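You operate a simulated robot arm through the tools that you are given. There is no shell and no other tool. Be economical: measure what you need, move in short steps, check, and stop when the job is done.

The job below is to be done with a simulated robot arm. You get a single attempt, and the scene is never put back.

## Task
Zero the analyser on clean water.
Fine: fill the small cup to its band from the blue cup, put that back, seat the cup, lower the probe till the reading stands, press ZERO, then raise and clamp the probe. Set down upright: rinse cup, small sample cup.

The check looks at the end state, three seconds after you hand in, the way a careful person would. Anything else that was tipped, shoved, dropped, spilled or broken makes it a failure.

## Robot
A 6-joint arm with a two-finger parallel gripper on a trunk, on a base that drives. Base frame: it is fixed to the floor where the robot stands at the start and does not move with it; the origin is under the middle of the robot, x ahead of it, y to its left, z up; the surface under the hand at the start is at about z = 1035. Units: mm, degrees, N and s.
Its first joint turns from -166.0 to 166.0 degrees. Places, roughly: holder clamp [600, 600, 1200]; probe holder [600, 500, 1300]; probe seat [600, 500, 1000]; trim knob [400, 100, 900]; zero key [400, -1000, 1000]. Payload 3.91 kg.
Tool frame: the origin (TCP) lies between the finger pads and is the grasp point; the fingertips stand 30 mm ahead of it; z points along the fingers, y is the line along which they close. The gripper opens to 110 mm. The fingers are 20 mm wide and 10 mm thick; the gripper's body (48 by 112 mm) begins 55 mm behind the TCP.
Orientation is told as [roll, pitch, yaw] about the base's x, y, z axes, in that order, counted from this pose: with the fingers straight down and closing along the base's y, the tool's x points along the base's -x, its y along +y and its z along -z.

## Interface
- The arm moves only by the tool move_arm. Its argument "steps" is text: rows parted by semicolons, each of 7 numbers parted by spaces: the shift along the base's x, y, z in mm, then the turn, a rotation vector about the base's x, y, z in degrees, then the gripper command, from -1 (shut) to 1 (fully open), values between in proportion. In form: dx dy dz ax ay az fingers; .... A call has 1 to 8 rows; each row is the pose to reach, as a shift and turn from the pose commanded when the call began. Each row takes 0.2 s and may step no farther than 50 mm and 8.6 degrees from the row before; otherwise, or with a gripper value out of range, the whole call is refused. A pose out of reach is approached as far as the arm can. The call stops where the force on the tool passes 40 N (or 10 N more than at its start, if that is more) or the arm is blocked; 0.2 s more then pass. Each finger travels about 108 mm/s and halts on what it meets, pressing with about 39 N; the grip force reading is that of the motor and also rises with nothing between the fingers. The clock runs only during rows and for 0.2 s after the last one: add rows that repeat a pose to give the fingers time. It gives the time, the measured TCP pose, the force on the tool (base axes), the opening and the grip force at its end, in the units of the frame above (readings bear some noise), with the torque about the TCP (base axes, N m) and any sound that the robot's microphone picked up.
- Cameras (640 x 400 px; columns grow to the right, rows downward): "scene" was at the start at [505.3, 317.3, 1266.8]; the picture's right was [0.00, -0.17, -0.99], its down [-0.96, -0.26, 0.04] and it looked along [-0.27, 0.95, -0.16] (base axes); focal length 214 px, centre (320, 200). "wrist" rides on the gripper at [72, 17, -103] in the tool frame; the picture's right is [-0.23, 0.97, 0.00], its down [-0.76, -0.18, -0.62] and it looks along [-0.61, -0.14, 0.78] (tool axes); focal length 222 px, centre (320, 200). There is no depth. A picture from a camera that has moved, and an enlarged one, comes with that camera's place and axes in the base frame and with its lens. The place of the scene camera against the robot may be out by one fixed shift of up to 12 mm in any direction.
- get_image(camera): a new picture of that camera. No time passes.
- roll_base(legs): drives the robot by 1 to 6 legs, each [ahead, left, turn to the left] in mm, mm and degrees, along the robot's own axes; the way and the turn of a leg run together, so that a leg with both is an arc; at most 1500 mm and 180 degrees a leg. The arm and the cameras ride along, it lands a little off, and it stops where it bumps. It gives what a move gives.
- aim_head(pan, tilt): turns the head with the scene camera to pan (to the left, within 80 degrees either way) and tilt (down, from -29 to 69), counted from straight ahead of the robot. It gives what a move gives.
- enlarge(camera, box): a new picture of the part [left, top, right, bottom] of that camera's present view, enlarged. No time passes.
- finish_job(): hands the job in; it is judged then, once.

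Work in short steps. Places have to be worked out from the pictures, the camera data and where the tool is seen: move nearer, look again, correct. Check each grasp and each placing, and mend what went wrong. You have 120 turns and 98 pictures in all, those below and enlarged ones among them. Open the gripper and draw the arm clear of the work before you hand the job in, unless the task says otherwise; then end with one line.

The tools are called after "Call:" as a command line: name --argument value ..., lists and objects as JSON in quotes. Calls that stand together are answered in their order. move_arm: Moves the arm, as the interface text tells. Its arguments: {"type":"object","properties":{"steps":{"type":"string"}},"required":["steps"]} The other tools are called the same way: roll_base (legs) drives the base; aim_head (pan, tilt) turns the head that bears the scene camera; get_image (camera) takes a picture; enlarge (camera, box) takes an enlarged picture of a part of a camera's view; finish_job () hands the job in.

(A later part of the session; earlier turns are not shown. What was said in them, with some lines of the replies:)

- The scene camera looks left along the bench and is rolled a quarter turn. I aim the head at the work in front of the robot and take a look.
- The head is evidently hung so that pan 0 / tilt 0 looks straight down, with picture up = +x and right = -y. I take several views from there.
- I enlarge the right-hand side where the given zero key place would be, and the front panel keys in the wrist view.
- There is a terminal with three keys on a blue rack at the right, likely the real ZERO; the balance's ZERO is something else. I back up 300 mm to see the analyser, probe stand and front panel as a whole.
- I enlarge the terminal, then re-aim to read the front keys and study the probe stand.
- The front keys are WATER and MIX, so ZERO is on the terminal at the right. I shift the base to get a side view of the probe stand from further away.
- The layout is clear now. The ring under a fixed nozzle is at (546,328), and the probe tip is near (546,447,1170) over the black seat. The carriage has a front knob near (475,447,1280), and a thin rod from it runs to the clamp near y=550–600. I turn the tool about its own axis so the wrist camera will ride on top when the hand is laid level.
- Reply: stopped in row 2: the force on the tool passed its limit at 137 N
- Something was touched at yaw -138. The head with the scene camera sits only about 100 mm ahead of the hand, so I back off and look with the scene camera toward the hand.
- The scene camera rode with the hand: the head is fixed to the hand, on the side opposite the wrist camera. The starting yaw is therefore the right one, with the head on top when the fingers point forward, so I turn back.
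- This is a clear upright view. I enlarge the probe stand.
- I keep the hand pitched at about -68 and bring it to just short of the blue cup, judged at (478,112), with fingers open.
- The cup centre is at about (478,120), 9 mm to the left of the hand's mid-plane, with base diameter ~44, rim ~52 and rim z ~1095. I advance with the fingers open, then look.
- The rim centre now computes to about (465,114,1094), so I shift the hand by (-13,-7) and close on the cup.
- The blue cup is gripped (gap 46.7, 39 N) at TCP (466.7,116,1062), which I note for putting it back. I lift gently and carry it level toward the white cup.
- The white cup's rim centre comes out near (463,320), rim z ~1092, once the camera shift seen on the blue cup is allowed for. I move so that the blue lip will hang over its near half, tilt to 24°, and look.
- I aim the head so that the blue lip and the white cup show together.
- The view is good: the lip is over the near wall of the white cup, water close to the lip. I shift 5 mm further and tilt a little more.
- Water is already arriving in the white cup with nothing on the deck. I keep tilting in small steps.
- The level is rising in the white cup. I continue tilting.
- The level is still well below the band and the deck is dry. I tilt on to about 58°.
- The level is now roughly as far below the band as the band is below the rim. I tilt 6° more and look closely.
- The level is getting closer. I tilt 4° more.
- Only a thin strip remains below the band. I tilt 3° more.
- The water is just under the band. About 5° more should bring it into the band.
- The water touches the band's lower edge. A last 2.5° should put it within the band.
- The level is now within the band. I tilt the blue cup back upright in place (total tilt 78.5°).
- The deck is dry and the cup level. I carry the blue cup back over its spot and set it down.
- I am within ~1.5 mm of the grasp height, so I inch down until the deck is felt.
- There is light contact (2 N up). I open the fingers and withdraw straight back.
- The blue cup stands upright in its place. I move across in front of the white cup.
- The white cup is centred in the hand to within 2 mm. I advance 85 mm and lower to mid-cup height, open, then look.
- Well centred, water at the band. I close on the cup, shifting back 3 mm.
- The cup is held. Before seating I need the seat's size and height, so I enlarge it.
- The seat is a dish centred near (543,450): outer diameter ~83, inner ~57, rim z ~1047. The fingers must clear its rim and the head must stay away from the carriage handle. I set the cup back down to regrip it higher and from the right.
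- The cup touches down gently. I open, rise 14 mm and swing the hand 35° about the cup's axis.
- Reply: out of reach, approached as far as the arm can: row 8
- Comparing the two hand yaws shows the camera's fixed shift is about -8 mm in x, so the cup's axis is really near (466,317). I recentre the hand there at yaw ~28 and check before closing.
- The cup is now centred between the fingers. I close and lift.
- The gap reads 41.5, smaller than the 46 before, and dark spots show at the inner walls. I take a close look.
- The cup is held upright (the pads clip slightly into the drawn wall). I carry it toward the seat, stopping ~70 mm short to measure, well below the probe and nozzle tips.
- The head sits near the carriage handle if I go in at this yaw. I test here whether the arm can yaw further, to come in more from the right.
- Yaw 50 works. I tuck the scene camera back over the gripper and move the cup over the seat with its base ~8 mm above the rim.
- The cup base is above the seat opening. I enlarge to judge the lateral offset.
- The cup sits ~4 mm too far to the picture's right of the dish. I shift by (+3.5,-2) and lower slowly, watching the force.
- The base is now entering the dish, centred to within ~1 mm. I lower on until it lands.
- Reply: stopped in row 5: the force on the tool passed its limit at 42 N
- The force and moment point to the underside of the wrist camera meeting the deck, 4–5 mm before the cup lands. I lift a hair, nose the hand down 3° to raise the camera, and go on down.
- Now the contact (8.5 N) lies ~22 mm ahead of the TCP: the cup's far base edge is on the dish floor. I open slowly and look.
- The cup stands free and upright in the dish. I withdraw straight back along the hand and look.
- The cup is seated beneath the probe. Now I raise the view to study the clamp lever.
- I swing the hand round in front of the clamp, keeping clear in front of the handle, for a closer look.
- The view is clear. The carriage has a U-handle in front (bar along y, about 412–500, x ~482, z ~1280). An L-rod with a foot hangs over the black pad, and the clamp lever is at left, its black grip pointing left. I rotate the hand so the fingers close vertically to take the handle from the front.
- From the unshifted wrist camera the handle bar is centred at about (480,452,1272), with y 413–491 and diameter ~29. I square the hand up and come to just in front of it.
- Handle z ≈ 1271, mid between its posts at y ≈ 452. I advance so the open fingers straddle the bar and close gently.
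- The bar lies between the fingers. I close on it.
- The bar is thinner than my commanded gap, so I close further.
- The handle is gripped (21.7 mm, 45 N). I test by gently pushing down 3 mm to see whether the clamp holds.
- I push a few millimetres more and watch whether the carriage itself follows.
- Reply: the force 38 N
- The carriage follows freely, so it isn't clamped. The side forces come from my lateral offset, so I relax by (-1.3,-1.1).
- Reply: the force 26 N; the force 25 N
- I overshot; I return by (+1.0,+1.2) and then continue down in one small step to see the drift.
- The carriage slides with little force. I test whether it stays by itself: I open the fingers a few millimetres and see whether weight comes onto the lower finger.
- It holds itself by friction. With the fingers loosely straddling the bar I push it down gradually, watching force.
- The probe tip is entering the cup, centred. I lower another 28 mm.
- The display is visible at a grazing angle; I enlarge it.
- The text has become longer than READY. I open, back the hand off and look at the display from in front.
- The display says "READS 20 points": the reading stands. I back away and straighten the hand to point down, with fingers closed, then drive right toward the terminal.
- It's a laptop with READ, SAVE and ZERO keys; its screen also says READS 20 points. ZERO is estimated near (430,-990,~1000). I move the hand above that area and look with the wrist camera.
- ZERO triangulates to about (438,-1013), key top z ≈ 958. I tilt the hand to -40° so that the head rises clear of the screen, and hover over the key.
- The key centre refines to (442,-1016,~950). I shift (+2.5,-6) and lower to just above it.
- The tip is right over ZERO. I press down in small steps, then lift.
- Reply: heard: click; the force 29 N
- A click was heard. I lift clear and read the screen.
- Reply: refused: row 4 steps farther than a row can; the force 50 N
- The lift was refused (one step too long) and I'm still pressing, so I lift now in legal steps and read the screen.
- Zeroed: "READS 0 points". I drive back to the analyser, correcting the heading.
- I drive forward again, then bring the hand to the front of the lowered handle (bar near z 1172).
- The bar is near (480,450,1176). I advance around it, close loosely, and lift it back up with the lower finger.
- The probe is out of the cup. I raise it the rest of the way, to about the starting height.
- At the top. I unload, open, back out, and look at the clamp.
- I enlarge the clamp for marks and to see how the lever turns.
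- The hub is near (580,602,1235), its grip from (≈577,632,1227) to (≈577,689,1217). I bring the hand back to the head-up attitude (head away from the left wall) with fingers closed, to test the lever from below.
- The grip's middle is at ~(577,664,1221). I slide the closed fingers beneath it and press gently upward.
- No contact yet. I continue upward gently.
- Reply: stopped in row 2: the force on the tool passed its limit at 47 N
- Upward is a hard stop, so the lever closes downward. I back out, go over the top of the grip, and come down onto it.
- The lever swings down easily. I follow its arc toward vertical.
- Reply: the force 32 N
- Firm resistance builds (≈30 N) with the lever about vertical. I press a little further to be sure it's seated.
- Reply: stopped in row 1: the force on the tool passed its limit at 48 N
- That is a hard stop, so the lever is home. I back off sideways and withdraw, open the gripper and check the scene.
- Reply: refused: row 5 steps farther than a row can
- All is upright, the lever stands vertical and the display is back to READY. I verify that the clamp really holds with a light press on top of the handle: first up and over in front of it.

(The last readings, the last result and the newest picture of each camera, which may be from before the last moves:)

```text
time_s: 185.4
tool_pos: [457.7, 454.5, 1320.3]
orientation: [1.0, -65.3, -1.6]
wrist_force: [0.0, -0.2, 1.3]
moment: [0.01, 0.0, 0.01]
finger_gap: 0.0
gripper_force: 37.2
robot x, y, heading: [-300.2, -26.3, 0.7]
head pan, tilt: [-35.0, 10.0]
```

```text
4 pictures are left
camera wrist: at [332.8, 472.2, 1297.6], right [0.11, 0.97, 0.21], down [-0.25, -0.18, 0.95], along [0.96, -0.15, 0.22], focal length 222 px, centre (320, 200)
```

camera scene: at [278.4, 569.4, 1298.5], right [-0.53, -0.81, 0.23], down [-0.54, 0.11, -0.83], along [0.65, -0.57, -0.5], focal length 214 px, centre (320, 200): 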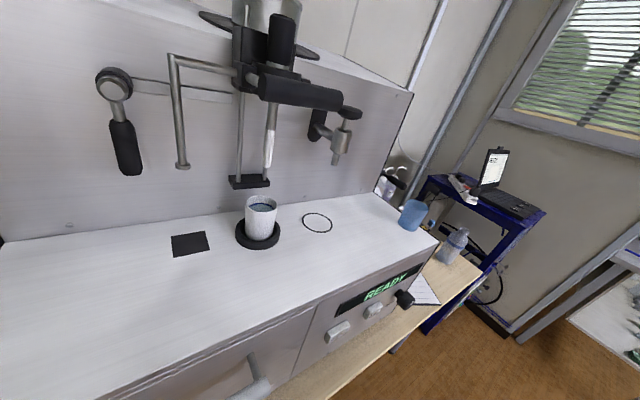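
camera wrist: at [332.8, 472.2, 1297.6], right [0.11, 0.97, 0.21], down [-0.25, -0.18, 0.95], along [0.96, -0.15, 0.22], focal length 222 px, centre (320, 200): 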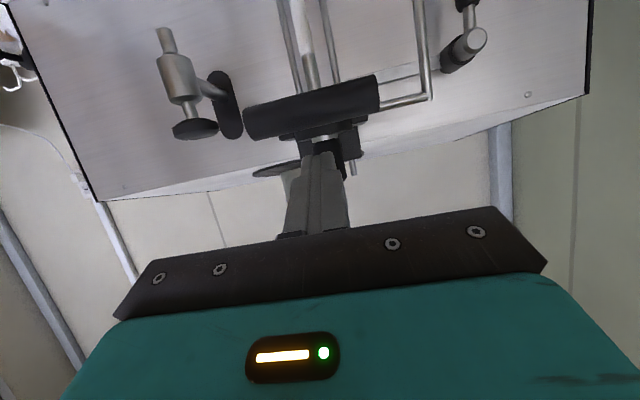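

The fingertips are just above the bar. I lower gently until contact and read how the force builds.

Call:
move_arm --steps "0 0 -6 0 0 0 -1; 0 0 -10 0 0 0 -1; 0 0 -12 0 0 0 -1; 0 0 -14 0 0 0 -1; 0 0 -14 0 0 0 -1"

Call:
move_arm --steps "0 0 -1 0 0 0 -1; 0 0 -2 0 0 0 -1; 0 0 -3 0 0 0 -1; 0 0 -3 0 0 0 -1"

```text
time_s: 186.7
tool_pos: [457.8, 453.8, 1305.5]
orientation: [1.1, -65.5, -1.6]
wrist_force: [0.1, -0.5, 0.1]
moment: [0.01, 0.0, 0.01]
finger_gap: 0.0
gripper_force: 37.8
robot x, y, heading: [-298.9, -27.7, 0.4]
head pan, tilt: [-35.0, 10.0]
```

```text
time_s: 187.7
tool_pos: [457.8, 455.8, 1304.5]
orientation: [1.2, -65.5, -1.8]
wrist_force: [1.7, 1.8, 10.2]
moment: [0.03, -0.28, 0.01]
finger_gap: 0.2
gripper_force: 37.8
robot x, y, heading: [-298.2, -28.7, 0.7]
head pan, tilt: [-35.0, 10.0]
```

It bears 10 N without giving way, where before it slid at ~2 N: the clamp holds. I lift off, withdraw, and open the gripper.

Call:
move_arm --steps "0 0 10 0 0 0 -1; 0 0 25 0 0 0 -1; -35 0 35 0 0 0 -1; -75 0 40 0 0 0 -1; -115 0 40 0 0 0 -0.5; -150 0 40 0 0 0 0.3; -150 0 40 0 0 0 1; -150 0 40 0 0 0 1"

Call:
roll_base --legs '[[-150, 0, 0]]'

Call:
aim_head --pan -15 --tilt 15

Call:
get_image --camera "scene"

```text
time_s: 189.4
tool_pos: [310.6, 452.3, 1345.4]
orientation: [1.1, -65.5, -1.7]
wrist_force: [0.4, 0.1, -0.4]
moment: [0.02, 0.0, -0.05]
finger_gap: 110.0
gripper_force: 0.1
robot x, y, heading: [-298.4, -26.7, 0.6]
head pan, tilt: [-35.0, 10.0]
```

```text
time_s: 190.8
tool_pos: [163.6, 451.7, 1344.7]
orientation: [1.1, -65.4, -1.5]
wrist_force: [-1.0, 0.2, 0.0]
moment: [-0.02, 0.02, 0.01]
finger_gap: 109.8
gripper_force: 0.2
robot x, y, heading: [-445.7, -25.6, -0.0]
head pan, tilt: [-35.0, 10.0]
```

```text
time_s: 191.6
tool_pos: [162.9, 450.4, 1343.1]
orientation: [1.1, -65.4, -1.4]
wrist_force: [0.0, -0.2, 0.3]
moment: [0.01, 0.0, 0.02]
finger_gap: 110.0
gripper_force: 0.1
robot x, y, heading: [-448.3, -30.1, 0.6]
head pan, tilt: [-15.0, 15.0]
```

```text
3 pictures are left
camera scene: at [155.2, 423.4, 1441.6], right [-0.25, -0.96, 0.1], down [-0.63, 0.08, -0.77], along [0.74, -0.25, -0.63], focal length 214 px, centre (320, 200)
```

scene: 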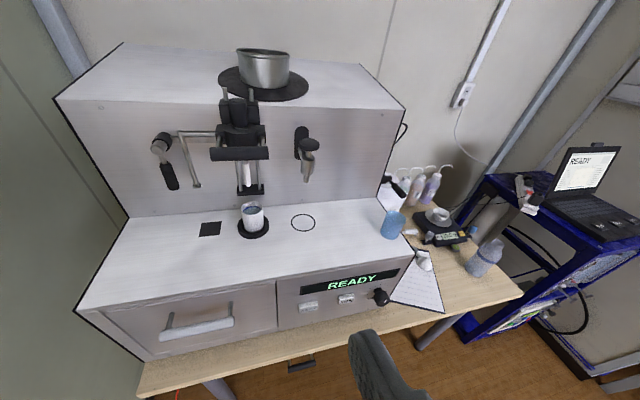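

Everything is in order: both cups are upright, the probe is raised, the lever is down and the arm is clear. I hand in.

Call:
finish_job

```text
The job is handed in.
```

The analyser is zeroed on clean water: after I pressed ZERO the screen read 0 points (it read 20 before). The probe is raised and clamped, the small cup is seated and filled to its band, and the blue cup is back in its place, upright.
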